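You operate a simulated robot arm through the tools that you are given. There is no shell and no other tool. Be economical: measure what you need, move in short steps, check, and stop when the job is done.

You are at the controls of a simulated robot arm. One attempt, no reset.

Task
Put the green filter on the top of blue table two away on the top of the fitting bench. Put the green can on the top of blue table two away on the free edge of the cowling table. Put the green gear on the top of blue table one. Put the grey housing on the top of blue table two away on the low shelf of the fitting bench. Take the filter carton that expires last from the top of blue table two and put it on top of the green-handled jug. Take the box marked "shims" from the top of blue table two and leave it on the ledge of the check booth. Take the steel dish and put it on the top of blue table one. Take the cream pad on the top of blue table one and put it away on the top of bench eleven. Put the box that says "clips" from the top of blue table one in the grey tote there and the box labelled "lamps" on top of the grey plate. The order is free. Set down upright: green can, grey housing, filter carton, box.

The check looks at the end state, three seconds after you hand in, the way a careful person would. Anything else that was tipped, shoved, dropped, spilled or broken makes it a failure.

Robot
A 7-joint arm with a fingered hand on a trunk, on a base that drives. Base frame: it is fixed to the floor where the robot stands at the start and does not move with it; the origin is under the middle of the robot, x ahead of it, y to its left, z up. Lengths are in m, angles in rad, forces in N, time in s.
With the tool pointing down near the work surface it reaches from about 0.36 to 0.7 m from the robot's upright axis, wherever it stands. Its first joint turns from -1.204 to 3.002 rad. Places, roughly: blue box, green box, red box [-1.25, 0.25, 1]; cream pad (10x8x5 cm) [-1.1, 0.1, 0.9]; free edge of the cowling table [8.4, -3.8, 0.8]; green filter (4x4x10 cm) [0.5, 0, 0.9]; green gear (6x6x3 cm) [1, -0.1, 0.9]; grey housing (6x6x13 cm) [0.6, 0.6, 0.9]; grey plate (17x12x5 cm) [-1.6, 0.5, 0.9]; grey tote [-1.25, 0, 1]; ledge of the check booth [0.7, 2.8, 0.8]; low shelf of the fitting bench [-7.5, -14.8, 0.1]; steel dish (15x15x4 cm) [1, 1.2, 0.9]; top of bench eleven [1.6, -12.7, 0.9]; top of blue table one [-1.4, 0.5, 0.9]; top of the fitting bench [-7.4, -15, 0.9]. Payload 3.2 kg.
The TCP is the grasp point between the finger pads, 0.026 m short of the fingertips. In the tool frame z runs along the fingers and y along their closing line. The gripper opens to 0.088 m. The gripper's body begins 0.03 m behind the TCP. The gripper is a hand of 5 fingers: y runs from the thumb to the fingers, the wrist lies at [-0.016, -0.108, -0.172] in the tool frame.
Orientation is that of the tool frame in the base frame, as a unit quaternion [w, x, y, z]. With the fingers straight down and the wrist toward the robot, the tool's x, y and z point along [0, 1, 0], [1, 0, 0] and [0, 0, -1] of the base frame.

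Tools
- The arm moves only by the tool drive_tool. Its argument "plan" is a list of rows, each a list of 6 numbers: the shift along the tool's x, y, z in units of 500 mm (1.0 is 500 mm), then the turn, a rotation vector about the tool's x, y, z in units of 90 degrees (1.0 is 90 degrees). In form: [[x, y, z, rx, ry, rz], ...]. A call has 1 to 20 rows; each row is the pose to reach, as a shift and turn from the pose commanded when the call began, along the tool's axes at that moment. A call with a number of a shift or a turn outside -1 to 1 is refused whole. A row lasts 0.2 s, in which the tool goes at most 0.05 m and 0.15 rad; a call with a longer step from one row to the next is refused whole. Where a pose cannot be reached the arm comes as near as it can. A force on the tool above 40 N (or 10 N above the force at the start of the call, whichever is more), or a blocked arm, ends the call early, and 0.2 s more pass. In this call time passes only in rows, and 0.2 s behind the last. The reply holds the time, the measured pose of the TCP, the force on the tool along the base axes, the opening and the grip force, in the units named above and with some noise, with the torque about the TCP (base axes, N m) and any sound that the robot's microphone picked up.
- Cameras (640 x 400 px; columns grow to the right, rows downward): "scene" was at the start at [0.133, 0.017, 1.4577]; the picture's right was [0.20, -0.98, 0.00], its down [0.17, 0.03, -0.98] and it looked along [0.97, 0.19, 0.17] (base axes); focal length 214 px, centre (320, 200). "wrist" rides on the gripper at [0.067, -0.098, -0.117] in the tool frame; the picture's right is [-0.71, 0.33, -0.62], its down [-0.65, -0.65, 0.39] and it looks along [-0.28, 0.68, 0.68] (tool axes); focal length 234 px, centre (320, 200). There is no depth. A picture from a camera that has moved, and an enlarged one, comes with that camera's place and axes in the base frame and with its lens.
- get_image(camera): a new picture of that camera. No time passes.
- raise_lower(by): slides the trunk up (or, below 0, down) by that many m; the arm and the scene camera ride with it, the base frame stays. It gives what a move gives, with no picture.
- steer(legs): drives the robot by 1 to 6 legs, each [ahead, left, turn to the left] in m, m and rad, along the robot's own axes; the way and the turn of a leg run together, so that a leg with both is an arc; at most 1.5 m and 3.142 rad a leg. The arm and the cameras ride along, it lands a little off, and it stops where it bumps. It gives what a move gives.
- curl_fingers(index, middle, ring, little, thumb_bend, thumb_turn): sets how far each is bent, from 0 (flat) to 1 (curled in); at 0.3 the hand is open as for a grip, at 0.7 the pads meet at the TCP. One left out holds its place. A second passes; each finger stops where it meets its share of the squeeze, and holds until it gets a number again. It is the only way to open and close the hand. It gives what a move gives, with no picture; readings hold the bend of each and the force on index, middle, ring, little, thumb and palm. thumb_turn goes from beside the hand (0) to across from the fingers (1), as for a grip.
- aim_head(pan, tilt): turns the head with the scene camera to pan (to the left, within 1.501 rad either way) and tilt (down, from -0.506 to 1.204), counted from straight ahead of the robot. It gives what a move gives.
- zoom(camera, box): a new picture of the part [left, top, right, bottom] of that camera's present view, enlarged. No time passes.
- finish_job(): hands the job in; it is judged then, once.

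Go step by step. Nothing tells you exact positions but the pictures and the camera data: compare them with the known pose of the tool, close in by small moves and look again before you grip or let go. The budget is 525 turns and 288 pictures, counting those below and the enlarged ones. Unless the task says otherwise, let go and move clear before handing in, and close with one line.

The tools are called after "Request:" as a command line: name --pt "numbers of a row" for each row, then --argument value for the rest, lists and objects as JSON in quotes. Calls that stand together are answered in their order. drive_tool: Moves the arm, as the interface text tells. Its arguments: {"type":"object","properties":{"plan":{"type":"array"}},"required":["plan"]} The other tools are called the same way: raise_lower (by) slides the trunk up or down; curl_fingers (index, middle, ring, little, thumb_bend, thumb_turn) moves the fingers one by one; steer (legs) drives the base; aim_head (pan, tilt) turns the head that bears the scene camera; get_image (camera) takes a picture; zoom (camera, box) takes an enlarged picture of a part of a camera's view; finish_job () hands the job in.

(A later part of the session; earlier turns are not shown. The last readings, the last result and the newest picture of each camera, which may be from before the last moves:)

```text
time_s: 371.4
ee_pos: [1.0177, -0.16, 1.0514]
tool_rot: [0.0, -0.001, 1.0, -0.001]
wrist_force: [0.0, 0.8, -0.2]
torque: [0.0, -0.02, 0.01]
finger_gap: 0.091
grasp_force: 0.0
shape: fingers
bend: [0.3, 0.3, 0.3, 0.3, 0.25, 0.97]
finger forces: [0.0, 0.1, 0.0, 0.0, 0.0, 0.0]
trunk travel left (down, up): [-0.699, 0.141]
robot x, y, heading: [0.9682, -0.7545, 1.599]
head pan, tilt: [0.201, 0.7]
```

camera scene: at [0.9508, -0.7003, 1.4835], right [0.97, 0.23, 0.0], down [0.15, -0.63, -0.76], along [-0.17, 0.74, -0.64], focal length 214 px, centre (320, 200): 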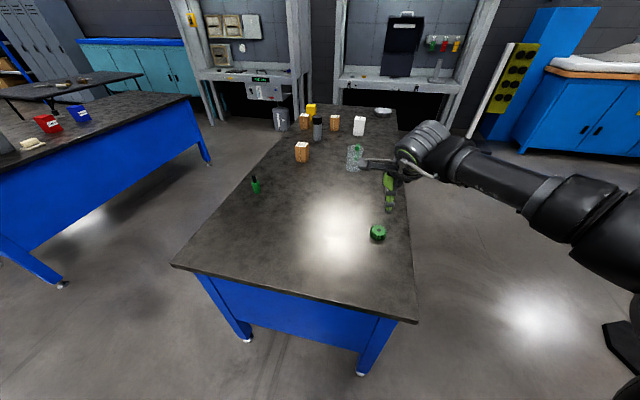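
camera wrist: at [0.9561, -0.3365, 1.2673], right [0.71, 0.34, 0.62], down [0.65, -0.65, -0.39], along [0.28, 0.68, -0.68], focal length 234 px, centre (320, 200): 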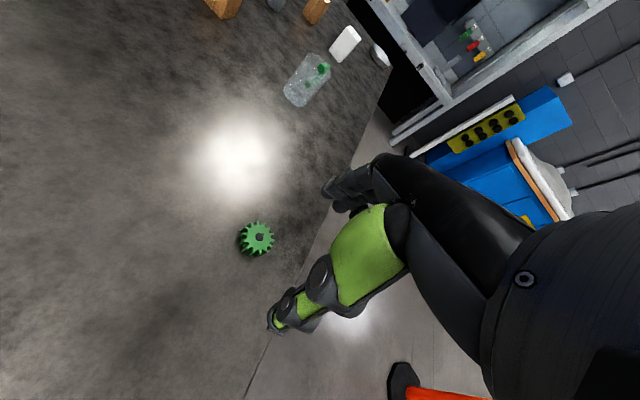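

Request:
drive_tool --pt "-0.02 0.028 0.08 0 0 0" --pt "-0.042 0.056 0.16 0 0 0" --pt "-0.042 0.056 0.24 0 0 0"

Request:
get_image --camera "wrist"

Request:
zoom --camera "scene" --box '[320, 130, 448, 210]'

```text
time_s: 372.2
ee_pos: [1.0416, -0.1321, 0.931]
tool_rot: [-0.001, -0.001, 1.0, -0.001]
wrist_force: [-0.6, 0.7, 0.2]
torque: [0.01, 0.0, 0.0]
finger_gap: 0.0911
grasp_force: 0.1
shape: fingers
bend: [0.3, 0.3, 0.3, 0.3, 0.25, 0.97]
finger forces: [0.0, 0.0, 0.0, 0.1, 0.0, 0.0]
trunk travel left (down, up): [-0.699, 0.141]
robot x, y, heading: [0.9708, -0.7526, 1.603]
head pan, tilt: [0.201, 0.7]
```

```text
195 pictures are left
camera wrist: at [0.9743, -0.2303, 1.0487], right [0.71, 0.33, 0.62], down [0.65, -0.65, -0.39], along [0.28, 0.68, -0.68], focal length 234 px, centre (320, 200)
```

wrist: 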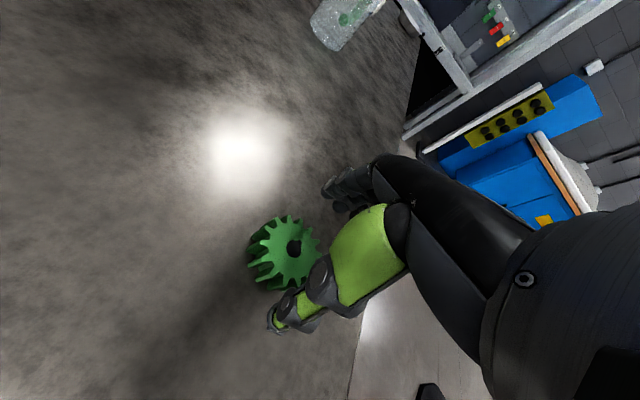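

```text
5.00 times, centred on (384, 170) of scene
camera zoom: at [0.9483, -0.6221, 1.3836], right [0.97, 0.23, 0.0], down [0.15, -0.63, -0.76], along [-0.18, 0.74, -0.64], focal length 1072 px, centre (0, 350)
```

zoom: 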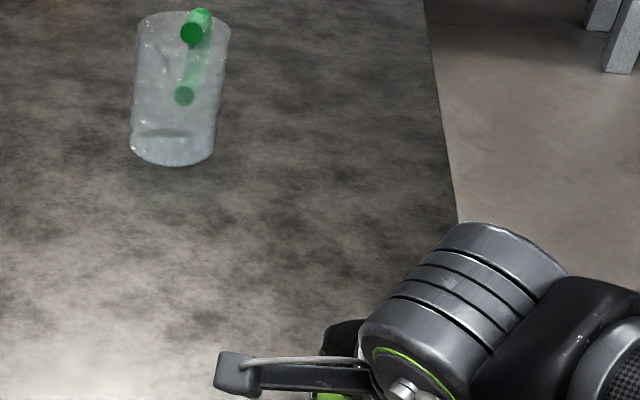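

Aligned. Descending and gripping the gear.

Request:
drive_tool --pt "0.002 0 0.04 0 0 0" --pt "0.003 0 0.07 0 0 0" --pt "0.003 0 0.083 0 0 0"

Request:
curl_fingers --index 0.7 --middle 0.7 --ring 0.7 --little 0.7 --thumb_bend 0.7

Request:
get_image --camera "wrist"

```text
time_s: 373.0
ee_pos: [1.0396, -0.1335, 0.8898]
tool_rot: [0.0, -0.001, 1.0, -0.001]
wrist_force: [-1.6, 0.9, 0.1]
torque: [0.01, 0.03, -0.02]
finger_gap: 0.0911
grasp_force: 0.1
shape: fingers
bend: [0.3, 0.3, 0.3, 0.3, 0.25, 0.97]
finger forces: [0.1, 0.1, 0.0, 0.0, 0.0, 0.0]
trunk travel left (down, up): [-0.699, 0.141]
robot x, y, heading: [0.9724, -0.755, 1.603]
head pan, tilt: [0.201, 0.7]
```

```text
time_s: 374.0
ee_pos: [1.0397, -0.1337, 0.8918]
tool_rot: [0.0, 0.0, 1.0, 0.001]
wrist_force: [1.8, -0.4, 5.2]
torque: [-0.16, -0.03, 0.04]
finger_gap: 0.0601
grasp_force: 29.0
shape: fingers
bend: [0.52, 0.55, 0.64, 0.7, 0.45, 0.95]
finger forces: [14.1, 10.6, 3.7, 0.0, 29.4, 0.1]
trunk travel left (down, up): [-0.699, 0.141]
robot x, y, heading: [0.9709, -0.7568, 1.598]
head pan, tilt: [0.201, 0.7]
```

```text
193 pictures are left
camera wrist: at [0.9731, -0.2326, 1.0084], right [0.71, 0.33, 0.62], down [0.65, -0.65, -0.39], along [0.28, 0.68, -0.68], focal length 234 px, centre (320, 200)
```

wrist: 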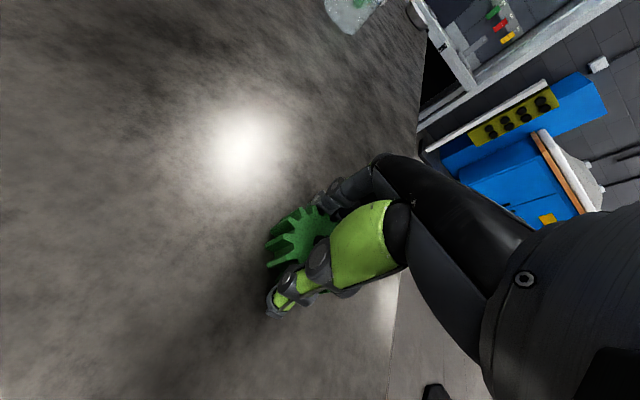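

Gear is held firmly (29 N). Lifting and retracting.

Request:
drive_tool --pt "0 0 -0.06 0 0 0" --pt "0 0 -0.15 0 0 0" --pt "0 -0.06 -0.23 0 0 0" --pt "0 -0.12 -0.31 0 0 0" --pt "0 -0.2 -0.37 0 0 0" --pt "0 -0.28 -0.42 0 0 0" --pt "0.0 -0.36 -0.46 0 0 0"

Request:
steer --legs '[[-0.5, 0, 0], [0, 0, 1.55], [1.5, 0, 0]]'

Request:
aim_head --pan -0.3 --tilt 0.5

Request:
get_image --camera "scene"

Request:
get_image --camera "wrist"

```text
time_s: 375.6
ee_pos: [1.0417, -0.313, 1.1208]
tool_rot: [0.0, -0.001, 1.0, 0.0]
wrist_force: [1.0, -0.7, -1.3]
torque: [0.0, 0.0, -0.02]
finger_gap: 0.0595
grasp_force: 24.5
shape: fingers
bend: [0.52, 0.55, 0.64, 0.7, 0.46, 0.94]
finger forces: [13.9, 9.9, 3.4, 0.0, 22.5, 0.0]
trunk travel left (down, up): [-0.699, 0.141]
robot x, y, heading: [0.9708, -0.7533, 1.602]
head pan, tilt: [0.201, 0.7]
```

```text
time_s: 389.3
ee_pos: [-0.9741, -1.0957, 1.1195]
tool_rot: [0.0, -0.685, 0.728, 0.0]
wrist_force: [0.2, 0.5, -1.5]
torque: [0.0, 0.01, 0.03]
finger_gap: 0.0591
grasp_force: 25.1
shape: fingers
bend: [0.52, 0.55, 0.64, 0.7, 0.46, 0.94]
finger forces: [14.1, 9.9, 3.5, 0.0, 22.6, 0.0]
trunk travel left (down, up): [-0.699, 0.141]
robot x, y, heading: [-0.5366, -1.1959, 3.114]
head pan, tilt: [0.201, 0.7]
```

```text
time_s: 390.3
ee_pos: [-0.9742, -1.095, 1.1186]
tool_rot: [0.001, -0.685, 0.728, -0.001]
wrist_force: [0.0, 0.6, -1.2]
torque: [-0.02, 0.0, -0.04]
finger_gap: 0.059
grasp_force: 25.3
shape: fingers
bend: [0.52, 0.55, 0.64, 0.7, 0.46, 0.94]
finger forces: [14.1, 9.9, 3.5, 0.1, 22.5, 0.0]
trunk travel left (down, up): [-0.699, 0.141]
robot x, y, heading: [-0.5389, -1.1963, 3.106]
head pan, tilt: [-0.3, 0.499]
```

```text
192 pictures are left
camera scene: at [-0.6716, -1.1637, 1.4013], right [0.32, 0.95, 0.0], down [0.45, -0.16, -0.88], along [-0.83, 0.28, -0.48], focal length 214 px, centre (320, 200)
```

scene: 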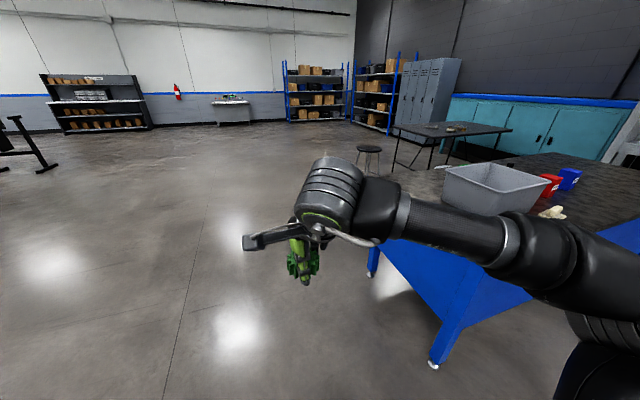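

```text
191 pictures are left
camera wrist: at [-0.881, -1.169, 1.2365], right [-0.29, 0.73, 0.62], down [0.69, 0.61, -0.39], along [-0.66, 0.32, -0.68], focal length 234 px, centre (320, 200)
```

wrist: 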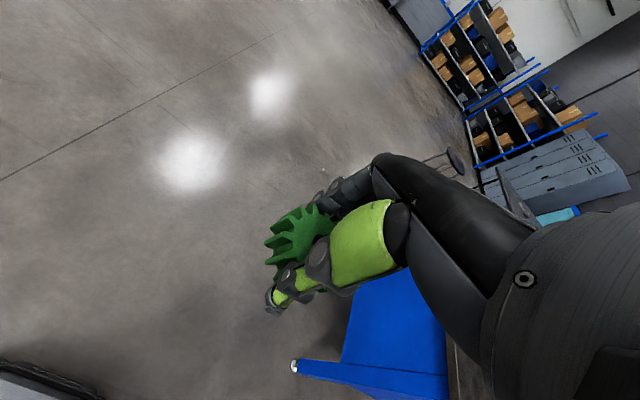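

Strafing north in front of table one to look at it.

Request:
steer --legs '[[0, -1.0, 0.03], [-0.05, -0.6, 0]]'

Request:
aim_head --pan 0.2 --tilt 0.7

Request:
get_image --camera "scene"

Request:
aim_head --pan -0.5 --tilt 0.7

Request:
get_image --camera "scene"

```text
time_s: 398.5
ee_pos: [-0.8809, 0.5037, 1.1193]
tool_rot: [0.0, -0.688, 0.725, -0.002]
wrist_force: [0.6, 0.5, -1.5]
torque: [0.0, 0.01, -0.01]
finger_gap: 0.0588
grasp_force: 24.5
shape: fingers
bend: [0.52, 0.55, 0.64, 0.7, 0.46, 0.94]
finger forces: [14.1, 9.8, 3.6, 0.0, 22.6, 0.1]
trunk travel left (down, up): [-0.699, 0.141]
robot x, y, heading: [-0.445, 0.4064, 3.118]
head pan, tilt: [-0.3, 0.499]
```

```text
time_s: 399.4
ee_pos: [-0.8809, 0.505, 1.1194]
tool_rot: [0.001, -0.688, 0.725, -0.001]
wrist_force: [0.4, 0.3, -2.5]
torque: [0.01, 0.03, 0.01]
finger_gap: 0.0588
grasp_force: 24.6
shape: fingers
bend: [0.52, 0.55, 0.64, 0.7, 0.46, 0.94]
finger forces: [14.1, 9.9, 3.5, 0.1, 22.5, 0.0]
trunk travel left (down, up): [-0.699, 0.141]
robot x, y, heading: [-0.4431, 0.4073, 3.123]
head pan, tilt: [0.201, 0.7]
```

```text
190 pictures are left
camera scene: at [-0.575, 0.3944, 1.3836], right [-0.18, 0.98, 0.0], down [0.63, 0.11, -0.77], along [-0.75, -0.14, -0.64], focal length 214 px, centre (320, 200)
```

scene: 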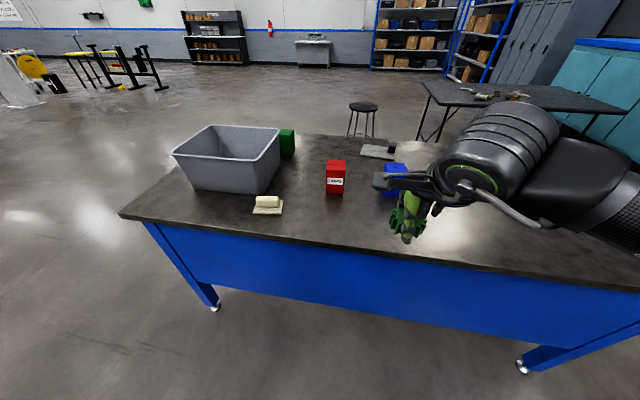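

```text
time_s: 400.5
ee_pos: [-0.8811, 0.5035, 1.1198]
tool_rot: [0.0, -0.689, 0.725, -0.001]
wrist_force: [0.5, 0.8, -0.9]
torque: [0.03, 0.03, 0.02]
finger_gap: 0.059
grasp_force: 25.6
shape: fingers
bend: [0.52, 0.55, 0.64, 0.7, 0.46, 0.94]
finger forces: [14.1, 9.9, 3.5, 0.1, 22.5, 0.1]
trunk travel left (down, up): [-0.699, 0.141]
robot x, y, heading: [-0.4443, 0.4078, 3.12]
head pan, tilt: [-0.499, 0.7]
```

```text
189 pictures are left
camera scene: at [-0.5651, 0.4516, 1.3836], right [0.5, 0.87, 0.0], down [0.56, -0.32, -0.76], along [-0.66, 0.38, -0.64], focal length 214 px, centre (320, 200)
```

scene: 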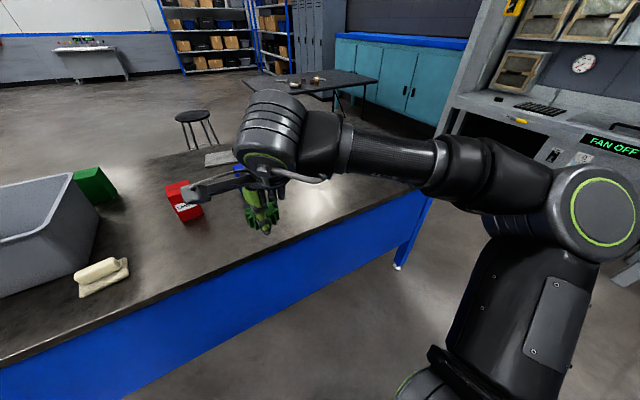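

Table one seen: tote, red/blue/green boxes, pad, plate; its north half is free. I'll put the gear there: shift right 0.45 m and forward a bit.

Request:
steer --legs '[[0, -0.45, 0.02], [0.12, 0, 0]]'

Request:
aim_head --pan 0.1 --tilt 0.8

Request:
get_image --camera "scene"

```text
time_s: 404.1
ee_pos: [-0.9984, 0.9435, 1.1187]
tool_rot: [0.001, -0.698, 0.716, -0.001]
wrist_force: [-0.6, -0.2, -1.7]
torque: [0.0, -0.02, 0.0]
finger_gap: 0.0587
grasp_force: 24.8
shape: fingers
bend: [0.52, 0.55, 0.64, 0.7, 0.46, 0.94]
finger forces: [14.1, 9.9, 3.6, 0.0, 22.5, 0.1]
trunk travel left (down, up): [-0.699, 0.141]
robot x, y, heading: [-0.558, 0.8578, -3.142]
head pan, tilt: [-0.499, 0.7]
```

```text
time_s: 405.1
ee_pos: [-0.9981, 0.945, 1.1192]
tool_rot: [0.001, -0.698, 0.716, 0.0]
wrist_force: [0.2, -0.2, -1.7]
torque: [0.0, -0.01, 0.0]
finger_gap: 0.0588
grasp_force: 25.1
shape: fingers
bend: [0.52, 0.55, 0.64, 0.7, 0.46, 0.94]
finger forces: [14.1, 9.8, 3.6, 0.0, 22.5, 0.0]
trunk travel left (down, up): [-0.699, 0.141]
robot x, y, heading: [-0.5592, 0.8616, -3.137]
head pan, tilt: [0.099, 0.799]
```

```text
188 pictures are left
camera scene: at [-0.6875, 0.8516, 1.3753], right [-0.1, 0.99, 0.0], down [0.71, 0.07, -0.7], along [-0.69, -0.07, -0.72], focal length 214 px, centre (320, 200)
```

scene: 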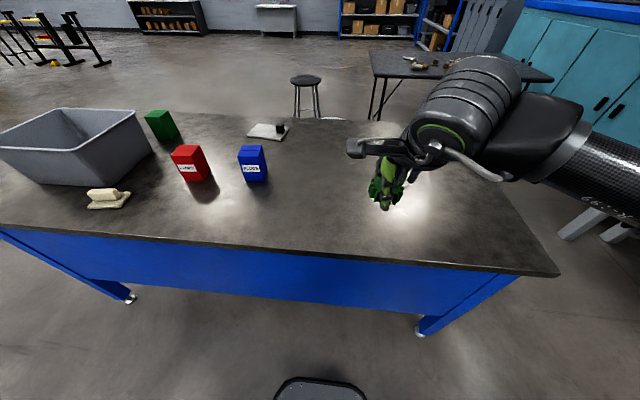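

Placing the gear at about (-1.18, 1.05).

Request:
drive_tool --pt "-0.05 0.08 0.03 0 0 0" --pt "-0.1 0.16 0.06 0 0 0" --pt "-0.15 0.24 0.1 0 0 0" --pt "-0.2 0.32 0.14 0 0 0" --pt "-0.21 0.364 0.22 0 0 0" --pt "-0.21 0.364 0.3 0 0 0" --pt "-0.21 0.364 0.38 0 0 0" --pt "-0.21 0.364 0.42 0 0 0" --pt "-0.21 0.364 0.44 0 0 0" --pt "-0.21 0.364 0.449 0 0 0"

Request:
zoom --camera "scene" --box '[320, 80, 512, 200]'

```text
refused: row 3 steps farther than a row can; nothing moved
```

```text
3.33 times, centred on (416, 140) of scene
camera zoom: at [-0.6875, 0.8516, 1.3753], right [-0.1, 0.99, 0.0], down [0.71, 0.07, -0.7], along [-0.69, -0.07, -0.72], focal length 715 px, centre (0, 400)
```

zoom: 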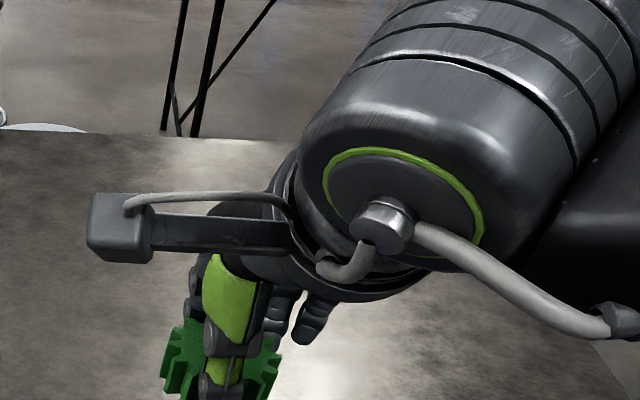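

Request:
drive_tool --pt "-0.04 0.07 0.02 0 0 0" --pt "-0.08 0.14 0.05 0 0 0" --pt "-0.12 0.21 0.08 0 0 0" --pt "-0.16 0.28 0.11 0 0 0" --pt "-0.2 0.34 0.15 0 0 0" --pt "-0.21 0.364 0.23 0 0 0" --pt "-0.21 0.364 0.31 0 0 0" --pt "-0.21 0.364 0.38 0 0 0" --pt "-0.21 0.364 0.42 0 0 0" --pt "-0.21 0.364 0.44 0 0 0" --pt "-0.21 0.364 0.449 0 0 0"

Request:
get_image --camera "wrist"

```text
time_s: 407.4
ee_pos: [-1.1768, 1.0541, 0.8953]
tool_rot: [0.0, -0.698, 0.716, -0.001]
wrist_force: [-0.4, -0.2, 0.0]
torque: [0.03, 0.0, -0.01]
finger_gap: 0.0573
grasp_force: 25.5
shape: fingers
bend: [0.52, 0.55, 0.65, 0.7, 0.48, 0.94]
finger forces: [12.2, 10.0, 3.5, 0.1, 24.4, 0.1]
trunk travel left (down, up): [-0.699, 0.141]
robot x, y, heading: [-0.5597, 0.8586, -3.139]
head pan, tilt: [0.099, 0.799]
```

```text
186 pictures are left
camera wrist: at [-1.0815, 0.9834, 1.0122], right [-0.31, 0.72, 0.62], down [0.67, 0.63, -0.39], along [-0.67, 0.3, -0.68], focal length 234 px, centre (320, 200)
```

wrist: 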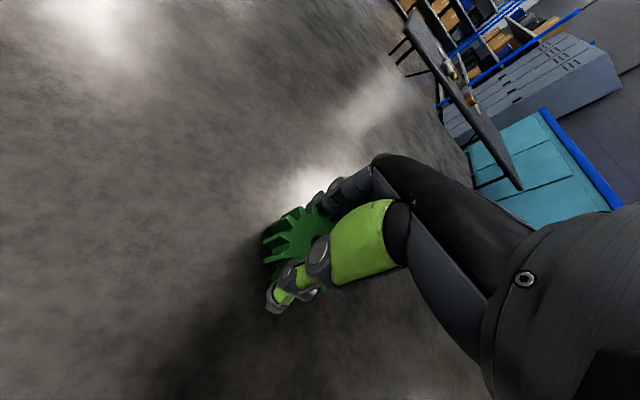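

Contact reached (weight off). Releasing and lifting away.

Request:
drive_tool --pt "0 0 0.003 0 0 0"

Request:
curl_fingers --index 0.3 --middle 0.3 --ring 0.3 --little 0.3 --thumb_bend 0.3

Request:
drive_tool --pt "0 0 -0.08 0 0 0" --pt "0 0 -0.16 0 0 0" --pt "0.0 -0.06 -0.24 0 0 0" --pt "0.06 -0.12 -0.32 0 0 0" --pt "0.12 -0.18 -0.36 0 0 0"

Request:
get_image --camera "scene"

```text
time_s: 407.9
ee_pos: [-1.1771, 1.0531, 0.8948]
tool_rot: [0.0, -0.697, 0.717, 0.001]
wrist_force: [0.8, 1.0, 2.7]
torque: [0.01, -0.11, 0.0]
finger_gap: 0.0573
grasp_force: 26.7
shape: fingers
bend: [0.52, 0.55, 0.65, 0.7, 0.48, 0.94]
finger forces: [12.4, 10.0, 3.6, 0.0, 26.3, 0.1]
trunk travel left (down, up): [-0.699, 0.141]
robot x, y, heading: [-0.5601, 0.8556, -3.137]
head pan, tilt: [0.099, 0.799]
```

```text
time_s: 408.9
ee_pos: [-1.1775, 1.0535, 0.8947]
tool_rot: [0.001, -0.698, 0.716, 0.0]
wrist_force: [0.3, -0.6, 0.1]
torque: [-0.01, -0.03, -0.02]
finger_gap: 0.0876
grasp_force: 0.1
shape: fingers
bend: [0.3, 0.3, 0.3, 0.3, 0.3, 0.97]
finger forces: [0.0, 0.0, 0.0, 0.0, 0.0, 0.0]
trunk travel left (down, up): [-0.699, 0.141]
robot x, y, heading: [-0.5566, 0.8582, -3.139]
head pan, tilt: [0.099, 0.799]
```

```text
refused: row 4 steps farther than a row can; nothing moved
```

```text
185 pictures are left
camera scene: at [-0.6871, 0.8515, 1.3754], right [-0.1, 0.99, 0.0], down [0.71, 0.07, -0.7], along [-0.69, -0.07, -0.72], focal length 214 px, centre (320, 200)
```

scene: 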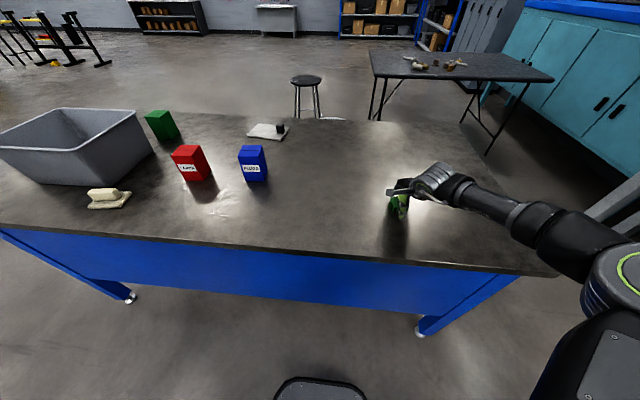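

Released. Lift away, and read the box labels.

Request:
drive_tool --pt "0 0 -0.08 0 0 0" --pt "0 0 -0.16 0 0 0" --pt "0 0 -0.25 0 0 0" --pt "0 -0.05 -0.32 0 0 0" --pt "0 -0.1 -0.38 0 0 0" --pt "0.05 -0.16 -0.42 0 0 0" --pt "0.1 -0.22 -0.44 0 0 0"

Request:
zoom --camera "scene" --box '[140, 90, 300, 190]'

Request:
zoom --camera "scene" --box '[165, 140, 277, 210]'

Request:
get_image --camera "scene"

```text
time_s: 410.4
ee_pos: [-1.0684, 1.0024, 1.1154]
tool_rot: [0.001, -0.697, 0.717, 0.0]
wrist_force: [0.3, 0.3, -0.2]
torque: [0.0, 0.01, 0.02]
finger_gap: 0.0878
grasp_force: 0.1
shape: fingers
bend: [0.3, 0.3, 0.3, 0.3, 0.3, 0.97]
finger forces: [0.0, 0.1, 0.0, 0.0, 0.0, 0.1]
trunk travel left (down, up): [-0.699, 0.141]
robot x, y, heading: [-0.552, 0.8568, -3.143]
head pan, tilt: [0.099, 0.799]
```

```text
4.00 times, centred on (220, 140) of scene
camera zoom: at [-0.6859, 0.8509, 1.3755], right [-0.1, 0.99, 0.0], down [0.71, 0.07, -0.7], along [-0.69, -0.07, -0.72], focal length 858 px, centre (720, 440)
```

zoom: 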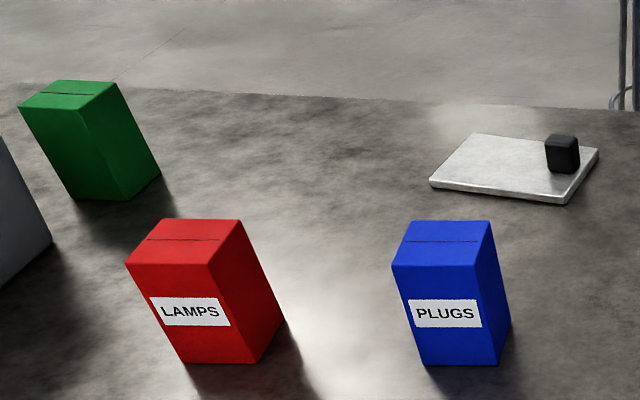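

```text
5.71 times, centred on (221, 175) of scene
camera zoom: at [-0.6859, 0.8509, 1.3755], right [-0.1, 0.99, 0.0], down [0.71, 0.07, -0.7], along [-0.69, -0.07, -0.72], focal length 1226 px, centre (886, 343)
```

zoom: 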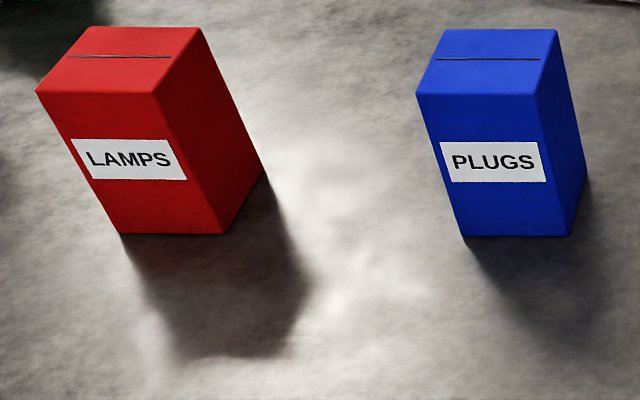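

```text
182 pictures are left
camera scene: at [-0.6859, 0.8509, 1.3755], right [-0.1, 0.99, 0.0], down [0.71, 0.07, -0.7], along [-0.69, -0.07, -0.72], focal length 214 px, centre (320, 200)
```

scene: 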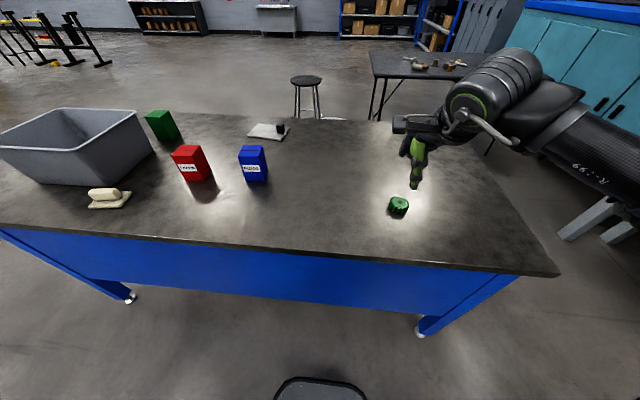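

Red is LAMPS, blue is PLUGS, so green should be CLIPS (to be verified). Moving south to get the red box first.

Request:
steer --legs '[[0.05, 0.55, 0]]'

Request:
aim_head --pan 0.1 --tilt 0.8

Request:
get_image --camera "scene"

Request:
get_image --camera "wrist"

```text
time_s: 413.6
ee_pos: [-1.119, 0.4443, 1.1144]
tool_rot: [0.001, -0.702, 0.712, 0.0]
wrist_force: [0.3, 0.4, 0.5]
torque: [0.02, -0.01, 0.04]
finger_gap: 0.0878
grasp_force: 0.0
shape: fingers
bend: [0.3, 0.3, 0.3, 0.3, 0.3, 0.97]
finger forces: [0.0, 0.0, 0.0, 0.0, 0.1, 0.1]
trunk travel left (down, up): [-0.699, 0.141]
robot x, y, heading: [-0.6061, 0.3067, -3.123]
head pan, tilt: [0.099, 0.799]
```

```text
time_s: 414.2
ee_pos: [-1.1199, 0.4443, 1.1147]
tool_rot: [0.0, -0.703, 0.712, -0.001]
wrist_force: [-0.8, -0.6, 0.0]
torque: [0.01, -0.01, 0.04]
finger_gap: 0.0876
grasp_force: 0.0
shape: fingers
bend: [0.3, 0.3, 0.3, 0.3, 0.3, 0.97]
finger forces: [0.0, 0.0, 0.1, 0.0, 0.0, 0.0]
trunk travel left (down, up): [-0.699, 0.141]
robot x, y, heading: [-0.6031, 0.3074, -3.125]
head pan, tilt: [0.099, 0.799]
```

```text
181 pictures are left
camera scene: at [-0.7331, 0.2981, 1.3754], right [-0.12, 0.99, 0.0], down [0.71, 0.08, -0.7], along [-0.69, -0.08, -0.72], focal length 214 px, centre (320, 200)
```

scene: 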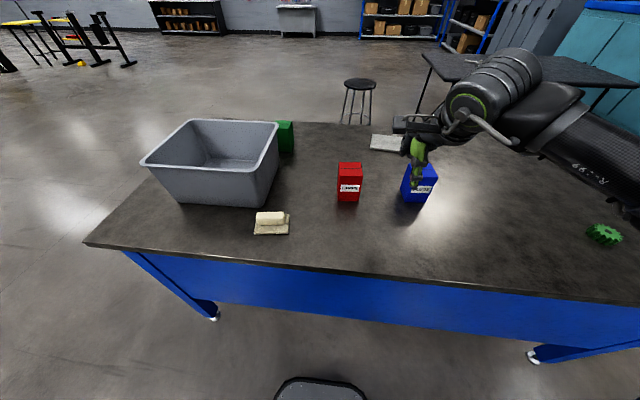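

```text
180 pictures are left
camera wrist: at [-1.0224, 0.3749, 1.2308], right [-0.32, 0.71, 0.62], down [0.66, 0.64, -0.39], along [-0.68, 0.29, -0.68], focal length 234 px, centre (320, 200)
```

wrist: 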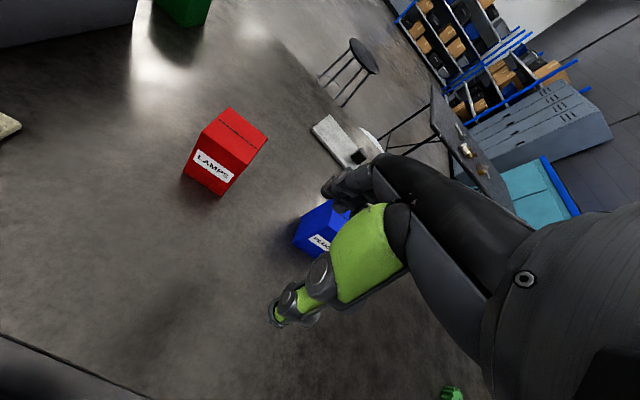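

Red box centre ≈ (-1.27, 0.331), top z ≈ 0.965, about 6.6 cm wide. Moving above it.

Request:
drive_tool --pt "0.07 0.06 0 0 0 0" --pt "0.13 0.12 0 0 0 0" --pt "0.19 0.18 0 0 0 0" --pt "0.228 0.25 0.03 0 0 0" --pt "0.228 0.304 0.09 0 0 0" --pt "0.228 0.304 0.17 0 0 0"

Request:
get_image --camera "wrist"

Request:
zoom --camera "scene" --box '[260, 100, 452, 220]'

```text
time_s: 415.6
ee_pos: [-1.2724, 0.3341, 1.0266]
tool_rot: [0.0, -0.702, 0.712, -0.001]
wrist_force: [0.6, -1.0, -0.8]
torque: [0.03, -0.05, -0.03]
finger_gap: 0.0876
grasp_force: 0.1
shape: fingers
bend: [0.3, 0.3, 0.3, 0.3, 0.3, 0.97]
finger forces: [0.0, 0.1, 0.0, 0.0, 0.1, 0.1]
trunk travel left (down, up): [-0.699, 0.141]
robot x, y, heading: [-0.6026, 0.3102, -3.122]
head pan, tilt: [0.099, 0.799]
```

```text
179 pictures are left
camera wrist: at [-1.1757, 0.2642, 1.1433], right [-0.32, 0.71, 0.62], down [0.66, 0.64, -0.39], along [-0.68, 0.29, -0.68], focal length 234 px, centre (320, 200)
```

wrist: 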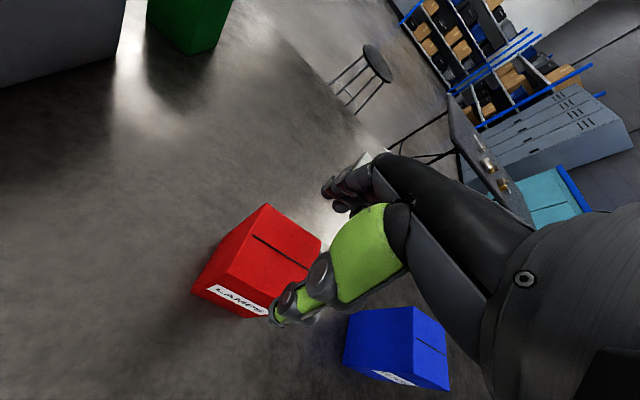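

```text
3.33 times, centred on (356, 160) of scene
camera zoom: at [-0.7334, 0.2989, 1.3754], right [-0.12, 0.99, 0.0], down [0.71, 0.08, -0.7], along [-0.69, -0.08, -0.72], focal length 715 px, centre (200, 333)
```

zoom: 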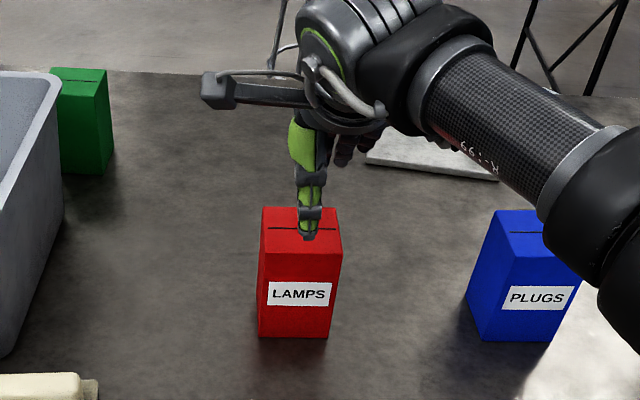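

Aligned. Descending to z 0.947 and closing.

Request:
drive_tool --pt "-0.002 0 0.06 0 0 0" --pt "-0.002 0 0.11 0 0 0" --pt "-0.002 0 0.14 0 0 0" --pt "-0.002 0 0.158 0 0 0"

Request:
curl_fingers --index 0.7 --middle 0.7 --ring 0.7 --little 0.7 --thumb_bend 0.7

Request:
get_image --camera "wrist"

```text
time_s: 416.6
ee_pos: [-1.2703, 0.3325, 0.9557]
tool_rot: [-0.005, -0.702, 0.712, 0.003]
wrist_force: [-2.0, -0.4, 18.0]
torque: [0.33, 0.62, -0.03]
finger_gap: 0.0899
grasp_force: 8.8
shape: fingers
bend: [0.29, 0.3, 0.29, 0.3, 0.3, 0.97]
finger forces: [5.6, 0.0, 12.1, 0.0, 0.0, 0.0]
trunk travel left (down, up): [-0.699, 0.141]
robot x, y, heading: [-0.6034, 0.3086, -3.127]
head pan, tilt: [0.099, 0.799]
```

```text
time_s: 417.6
ee_pos: [-1.2701, 0.3339, 0.9572]
tool_rot: [-0.006, -0.702, 0.712, 0.004]
wrist_force: [-6.7, 3.6, 28.8]
torque: [0.1, 1.02, 0.19]
finger_gap: 0.0864
grasp_force: 49.5
shape: fingers
bend: [0.31, 0.44, 0.6, 0.7, 0.38, 0.95]
finger forces: [24.3, 12.0, 21.7, 0.0, 39.9, 0.0]
trunk travel left (down, up): [-0.699, 0.141]
robot x, y, heading: [-0.603, 0.3077, -3.125]
head pan, tilt: [0.099, 0.799]
```

```text
177 pictures are left
camera wrist: at [-1.1721, 0.2645, 1.0723], right [-0.32, 0.71, 0.63], down [0.66, 0.64, -0.4], along [-0.68, 0.29, -0.67], focal length 234 px, centre (320, 200)
```

wrist: 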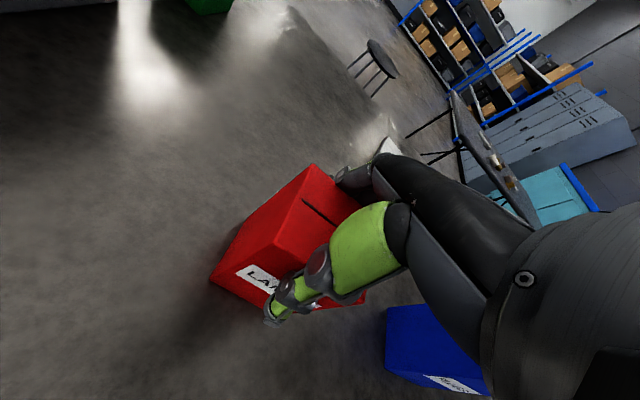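

Fingers touched the box's top edge and the grip is skewed. Opening and rising to re-measure.

Request:
curl_fingers --index 0.3 --middle 0.3 --ring 0.3 --little 0.3 --thumb_bend 0.3

Request:
drive_tool --pt "0 0 -0.06 0 0 0" --pt "0 0 -0.13 0 0 0" --pt "0.0 0 -0.2 0 0 0" --pt "0.0 -0.08 -0.24 0 0 0" --pt "0.0 -0.16 -0.28 0 0 0"

Request:
get_image --camera "wrist"

Request:
zoom --camera "scene" --box '[300, 130, 428, 210]'

```text
time_s: 418.6
ee_pos: [-1.2686, 0.3327, 0.9549]
tool_rot: [-0.003, -0.702, 0.712, 0.004]
wrist_force: [-2.8, 1.3, 25.6]
torque: [0.44, 0.87, -0.1]
finger_gap: 0.091
grasp_force: 12.3
shape: fingers
bend: [0.28, 0.3, 0.28, 0.3, 0.3, 0.97]
finger forces: [7.8, 0.1, 16.0, 0.0, 0.0, 0.1]
trunk travel left (down, up): [-0.699, 0.141]
robot x, y, heading: [-0.6022, 0.3087, -3.118]
head pan, tilt: [0.099, 0.799]
```

```text
time_s: 419.8
ee_pos: [-1.1911, 0.3327, 1.0919]
tool_rot: [0.0, -0.703, 0.712, 0.0]
wrist_force: [0.1, 0.1, 0.2]
torque: [0.01, 0.02, 0.01]
finger_gap: 0.088
grasp_force: 0.0
shape: fingers
bend: [0.3, 0.3, 0.3, 0.3, 0.3, 0.97]
finger forces: [0.0, 0.0, 0.0, 0.0, 0.0, 0.0]
trunk travel left (down, up): [-0.699, 0.141]
robot x, y, heading: [-0.6039, 0.3072, -3.128]
head pan, tilt: [0.099, 0.799]
```

```text
176 pictures are left
camera wrist: at [-1.094, 0.2642, 1.2093], right [-0.32, 0.71, 0.62], down [0.66, 0.64, -0.39], along [-0.68, 0.29, -0.68], focal length 234 px, centre (320, 200)
```

wrist: 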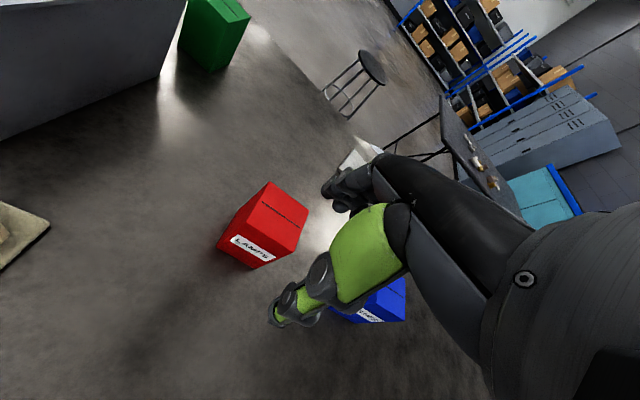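

```text
5.00 times, centred on (364, 170) of scene
camera zoom: at [-0.7315, 0.2983, 1.3755], right [-0.12, 0.99, 0.0], down [0.71, 0.08, -0.7], along [-0.69, -0.08, -0.72], focal length 1072 px, centre (100, 350)
```

zoom: 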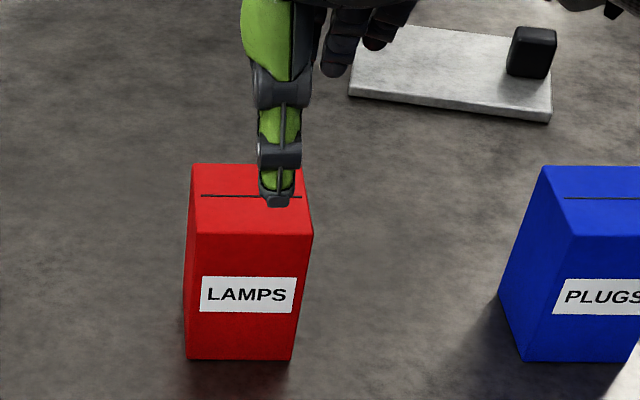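

Box is ~7 cm square centred at (-1.263, 0.332). Opening the fingers wider (0.18) and retrying with corrected position.

Request:
curl_fingers --index 0.18 --middle 0.18 --ring 0.18 --little 0.18 --thumb_bend 0.18

Request:
drive_tool --pt "0.0 0.07 0.03 0 0 0" --pt "0.002 0.144 0.07 0 0 0" --pt "0.002 0.144 0.14 0 0 0" --pt "0.002 0.144 0.2 0 0 0" --pt "0.002 0.144 0.25 0 0 0" --pt "0.002 0.144 0.28 0 0 0" --pt "0.002 0.144 0.29 0 0 0"

Request:
get_image --camera "wrist"

```text
time_s: 420.8
ee_pos: [-1.1915, 0.3339, 1.0916]
tool_rot: [0.001, -0.702, 0.712, 0.0]
wrist_force: [-0.1, 0.1, 0.4]
torque: [-0.01, -0.02, 0.06]
finger_gap: 0.1082
grasp_force: 0.1
shape: fingers
bend: [0.18, 0.18, 0.18, 0.18, 0.19, 0.97]
finger forces: [0.0, 0.0, 0.1, 0.0, 0.0, 0.0]
trunk travel left (down, up): [-0.699, 0.141]
robot x, y, heading: [-0.6048, 0.3102, -3.128]
head pan, tilt: [0.099, 0.799]
```

```text
time_s: 422.4
ee_pos: [-1.2627, 0.3323, 0.9457]
tool_rot: [-0.001, -0.702, 0.712, 0.0]
wrist_force: [-3.0, -0.2, 3.5]
torque: [-0.03, 0.09, -0.02]
finger_gap: 0.1094
grasp_force: 1.2
shape: fingers
bend: [0.17, 0.18, 0.18, 0.18, 0.18, 0.97]
finger forces: [3.1, 0.0, 0.1, 0.0, 0.0, 0.0]
trunk travel left (down, up): [-0.699, 0.141]
robot x, y, heading: [-0.5994, 0.3052, -3.124]
head pan, tilt: [0.099, 0.799]
```

```text
174 pictures are left
camera wrist: at [-1.1668, 0.2633, 1.0631], right [-0.32, 0.71, 0.62], down [0.66, 0.64, -0.39], along [-0.68, 0.29, -0.68], focal length 234 px, centre (320, 200)
```

wrist: 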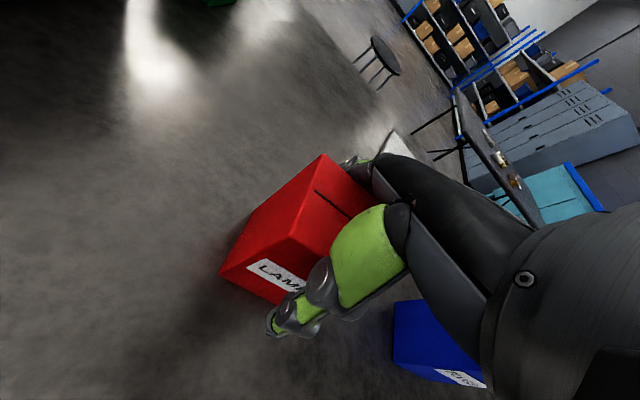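

Index just touches the far face; shifting 6 mm forward, then closing.

Request:
drive_tool --pt "0 0.014 0 0 0 0"

Request:
curl_fingers --index 0.7 --middle 0.7 --ring 0.7 --little 0.7 --thumb_bend 0.7

Request:
get_image --camera "wrist"

Request:
zoom --camera "scene" --box '[300, 120, 428, 210]'

```text
time_s: 422.8
ee_pos: [-1.2713, 0.3331, 0.9444]
tool_rot: [0.002, -0.703, 0.711, -0.001]
wrist_force: [0.0, -0.1, 0.7]
torque: [0.03, 0.01, -0.02]
finger_gap: 0.1086
grasp_force: 0.4
shape: fingers
bend: [0.18, 0.18, 0.18, 0.18, 0.18, 0.97]
finger forces: [0.1, 0.1, 0.1, 0.0, 0.8, 0.0]
trunk travel left (down, up): [-0.699, 0.141]
robot x, y, heading: [-0.6029, 0.3055, -3.127]
head pan, tilt: [0.099, 0.799]
```

```text
time_s: 423.8
ee_pos: [-1.2708, 0.3338, 0.9473]
tool_rot: [0.0, -0.702, 0.712, 0.001]
wrist_force: [-2.7, 3.2, 9.3]
torque: [0.38, 0.06, 0.07]
finger_gap: 0.0945
grasp_force: 52.7
shape: fingers
bend: [0.3, 0.45, 0.6, 0.7, 0.28, 0.94]
finger forces: [24.4, 16.2, 13.3, 0.0, 51.5, 0.0]
trunk travel left (down, up): [-0.699, 0.141]
robot x, y, heading: [-0.5981, 0.3067, -3.122]
head pan, tilt: [0.099, 0.799]
```

```text
173 pictures are left
camera wrist: at [-1.174, 0.2646, 1.0632], right [-0.32, 0.71, 0.62], down [0.66, 0.64, -0.39], along [-0.68, 0.29, -0.68], focal length 234 px, centre (320, 200)
```

wrist: 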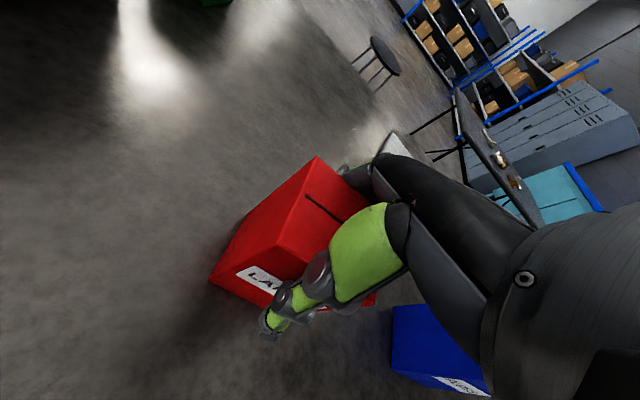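

```text
4.44 times, centred on (364, 165) of scene
camera zoom: at [-0.732, 0.299, 1.3756], right [-0.12, 0.99, 0.0], down [0.71, 0.08, -0.7], along [-0.69, -0.08, -0.72], focal length 953 px, centre (124, 356)
```

zoom: 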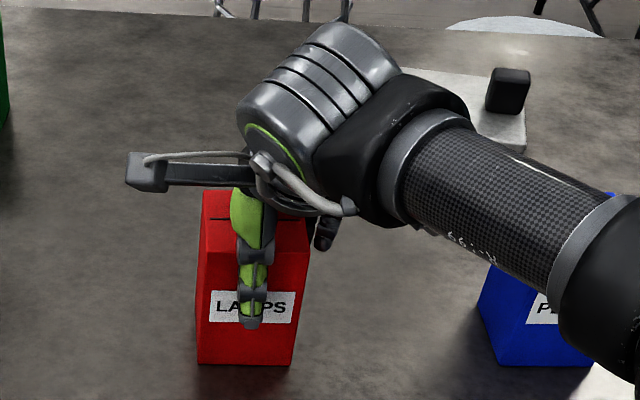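

Grip is firm. Test lift.

Request:
drive_tool --pt "0 0 -0.04 0 0 0" --pt "0 0 -0.1 0 0 0" --pt "0 0 -0.18 0 0 0"

Request:
zoom --camera "scene" --box '[280, 90, 440, 190]'

Request:
get_image --camera "wrist"

```text
time_s: 424.6
ee_pos: [-1.2691, 0.3329, 1.033]
tool_rot: [0.0, -0.703, 0.712, 0.0]
wrist_force: [1.1, -0.7, -2.1]
torque: [0.02, -0.03, 0.02]
finger_gap: 0.0945
grasp_force: 50.2
shape: fingers
bend: [0.3, 0.46, 0.63, 0.7, 0.29, 0.93]
finger forces: [25.1, 13.2, 12.5, 0.0, 49.3, 0.0]
trunk travel left (down, up): [-0.699, 0.141]
robot x, y, heading: [-0.6031, 0.3097, -3.127]
head pan, tilt: [0.099, 0.799]
```

```text
4.00 times, centred on (360, 140) of scene
camera zoom: at [-0.7326, 0.2978, 1.3754], right [-0.12, 0.99, 0.0], down [0.71, 0.08, -0.7], along [-0.69, -0.08, -0.72], focal length 858 px, centre (160, 440)
```

zoom: 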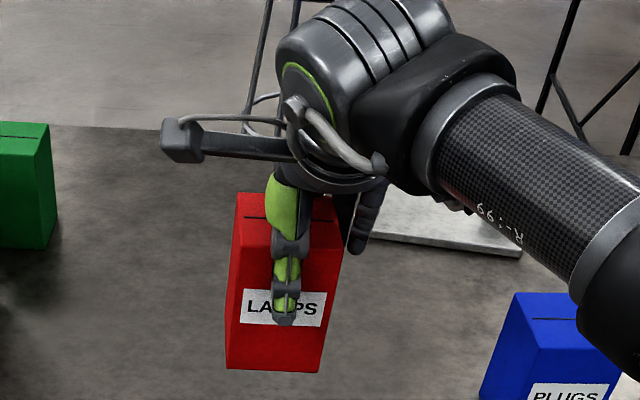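

```text
170 pictures are left
camera wrist: at [-1.1731, 0.2632, 1.1495], right [-0.32, 0.71, 0.62], down [0.66, 0.64, -0.39], along [-0.68, 0.29, -0.68], focal length 234 px, centre (320, 200)
```

wrist: 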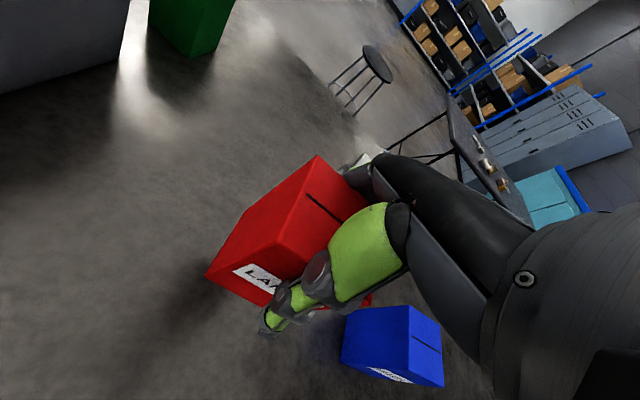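

Held well. Raising and retracting, then driving round the south end of table one to its west side.

Request:
raise_lower --by 0.12

Request:
drive_tool --pt "0 -0.08 -0.02 0 0 0" --pt "0 -0.16 -0.04 0 0 0" --pt "0 -0.24 -0.06 0 0 0" --pt "0 -0.32 -0.08 0 0 0" --pt "0 -0.4 -0.1 0 0 0"

Request:
steer --legs '[[0.02, 1.45, 0], [1.4, 0, 0], [0.5, 0, 0]]'

Request:
aim_head --pan -1.0 --tilt 0.5

Request:
get_image --camera "scene"

```text
time_s: 426.1
ee_pos: [-1.2703, 0.3333, 1.152]
tool_rot: [0.0, -0.702, 0.712, 0.0]
wrist_force: [-0.3, -0.2, -2.1]
torque: [0.01, -0.02, 0.01]
finger_gap: 0.0946
grasp_force: 49.5
shape: fingers
bend: [0.3, 0.46, 0.63, 0.7, 0.29, 0.93]
finger forces: [25.0, 13.1, 12.5, 0.0, 49.3, 0.1]
trunk travel left (down, up): [-0.819, 0.021]
robot x, y, heading: [-0.6056, 0.3072, -3.12]
head pan, tilt: [0.099, 0.799]
```

```text
time_s: 427.3
ee_pos: [-1.0677, 0.3315, 1.2023]
tool_rot: [0.0, -0.702, 0.712, 0.0]
wrist_force: [-0.1, 0.0, -1.7]
torque: [-0.01, 0.02, 0.02]
finger_gap: 0.0945
grasp_force: 48.7
shape: fingers
bend: [0.3, 0.46, 0.63, 0.7, 0.29, 0.93]
finger forces: [23.6, 13.2, 12.3, 0.0, 48.7, 0.0]
trunk travel left (down, up): [-0.819, 0.021]
robot x, y, heading: [-0.6008, 0.3079, -3.126]
head pan, tilt: [0.099, 0.799]
```

```text
time_s: 443.8
ee_pos: [-2.9831, -1.1667, 1.202]
tool_rot: [0.0, -0.704, 0.71, -0.001]
wrist_force: [0.1, -0.6, -1.7]
torque: [0.01, 0.04, -0.01]
finger_gap: 0.0947
grasp_force: 48.9
shape: fingers
bend: [0.3, 0.46, 0.63, 0.7, 0.29, 0.93]
finger forces: [23.6, 13.1, 12.3, 0.1, 48.6, 0.0]
trunk travel left (down, up): [-0.819, 0.021]
robot x, y, heading: [-2.5163, -1.1835, -3.122]
head pan, tilt: [0.099, 0.799]
```

```text
time_s: 445.1
ee_pos: [-2.9825, -1.1649, 1.2005]
tool_rot: [0.001, -0.704, 0.71, 0.0]
wrist_force: [0.5, 0.0, -1.7]
torque: [-0.03, 0.0, 0.0]
finger_gap: 0.0947
grasp_force: 48.4
shape: fingers
bend: [0.3, 0.46, 0.63, 0.7, 0.29, 0.93]
finger forces: [23.6, 13.0, 12.3, 0.1, 48.6, 0.1]
trunk travel left (down, up): [-0.819, 0.021]
robot x, y, heading: [-2.5128, -1.185, -3.126]
head pan, tilt: [-1.0, 0.499]
```

```text
169 pictures are left
camera scene: at [-2.6167, -1.1109, 1.5213], right [0.83, 0.56, 0.0], down [0.27, -0.4, -0.88], along [-0.49, 0.73, -0.48], focal length 214 px, centre (320, 200)
```

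scene: 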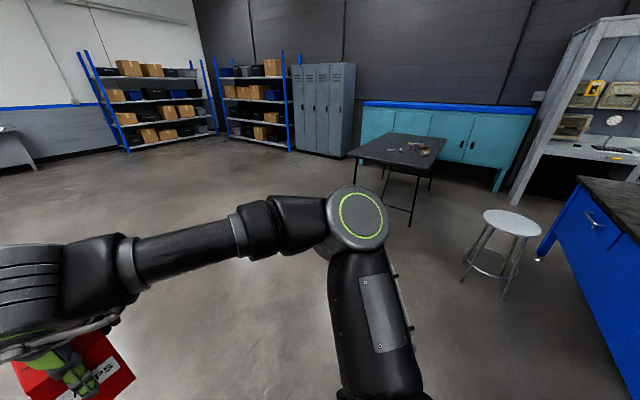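

A stool stands at about (-2.1, 0.87). I'll turn to face east, strafe north to y ≈ 0.15, then approach.

Request:
steer --legs '[[0, 0, 3.12], [0, 1.32, 0], [0.33, 0, 0]]'

Request:
aim_head --pan 0.1 --tilt 0.75

Request:
get_image --camera "scene"

```text
time_s: 460.7
ee_pos: [-1.6805, 0.0763, 1.2022]
tool_rot: [0.0, 0.725, 0.689, 0.0]
wrist_force: [-0.1, -0.1, -2.0]
torque: [0.0, 0.0, -0.03]
finger_gap: 0.0927
grasp_force: 46.7
shape: fingers
bend: [0.31, 0.46, 0.63, 0.7, 0.3, 0.93]
finger forces: [22.8, 12.4, 12.4, 0.1, 45.1, 0.0]
trunk travel left (down, up): [-0.819, 0.021]
robot x, y, heading: [-2.1462, 0.1152, -0.017]
head pan, tilt: [-1.0, 0.499]
```

```text
time_s: 462.0
ee_pos: [-1.6801, 0.0763, 1.2014]
tool_rot: [0.0, 0.725, 0.689, 0.0]
wrist_force: [-0.2, -0.1, -1.5]
torque: [-0.05, -0.03, -0.02]
finger_gap: 0.0929
grasp_force: 46.3
shape: fingers
bend: [0.31, 0.46, 0.63, 0.7, 0.3, 0.93]
finger forces: [22.9, 12.5, 12.5, 0.0, 45.1, 0.0]
trunk travel left (down, up): [-0.819, 0.021]
robot x, y, heading: [-2.1456, 0.111, -0.015]
head pan, tilt: [0.099, 0.75]
```

```text
168 pictures are left
camera scene: at [-2.0115, 0.122, 1.4993], right [0.08, -1.0, 0.0], down [-0.68, -0.05, -0.73], along [0.73, 0.06, -0.68], focal length 214 px, centre (320, 200)
```

scene: 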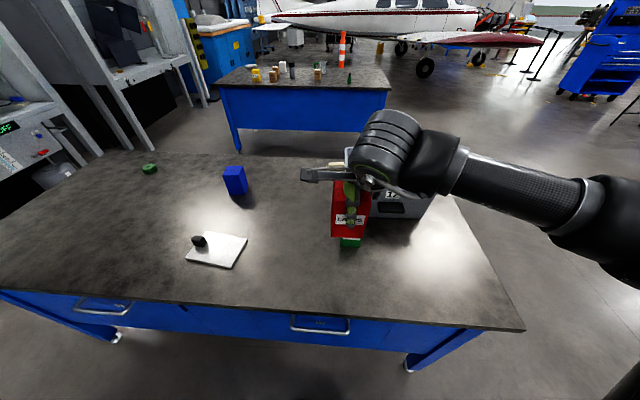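

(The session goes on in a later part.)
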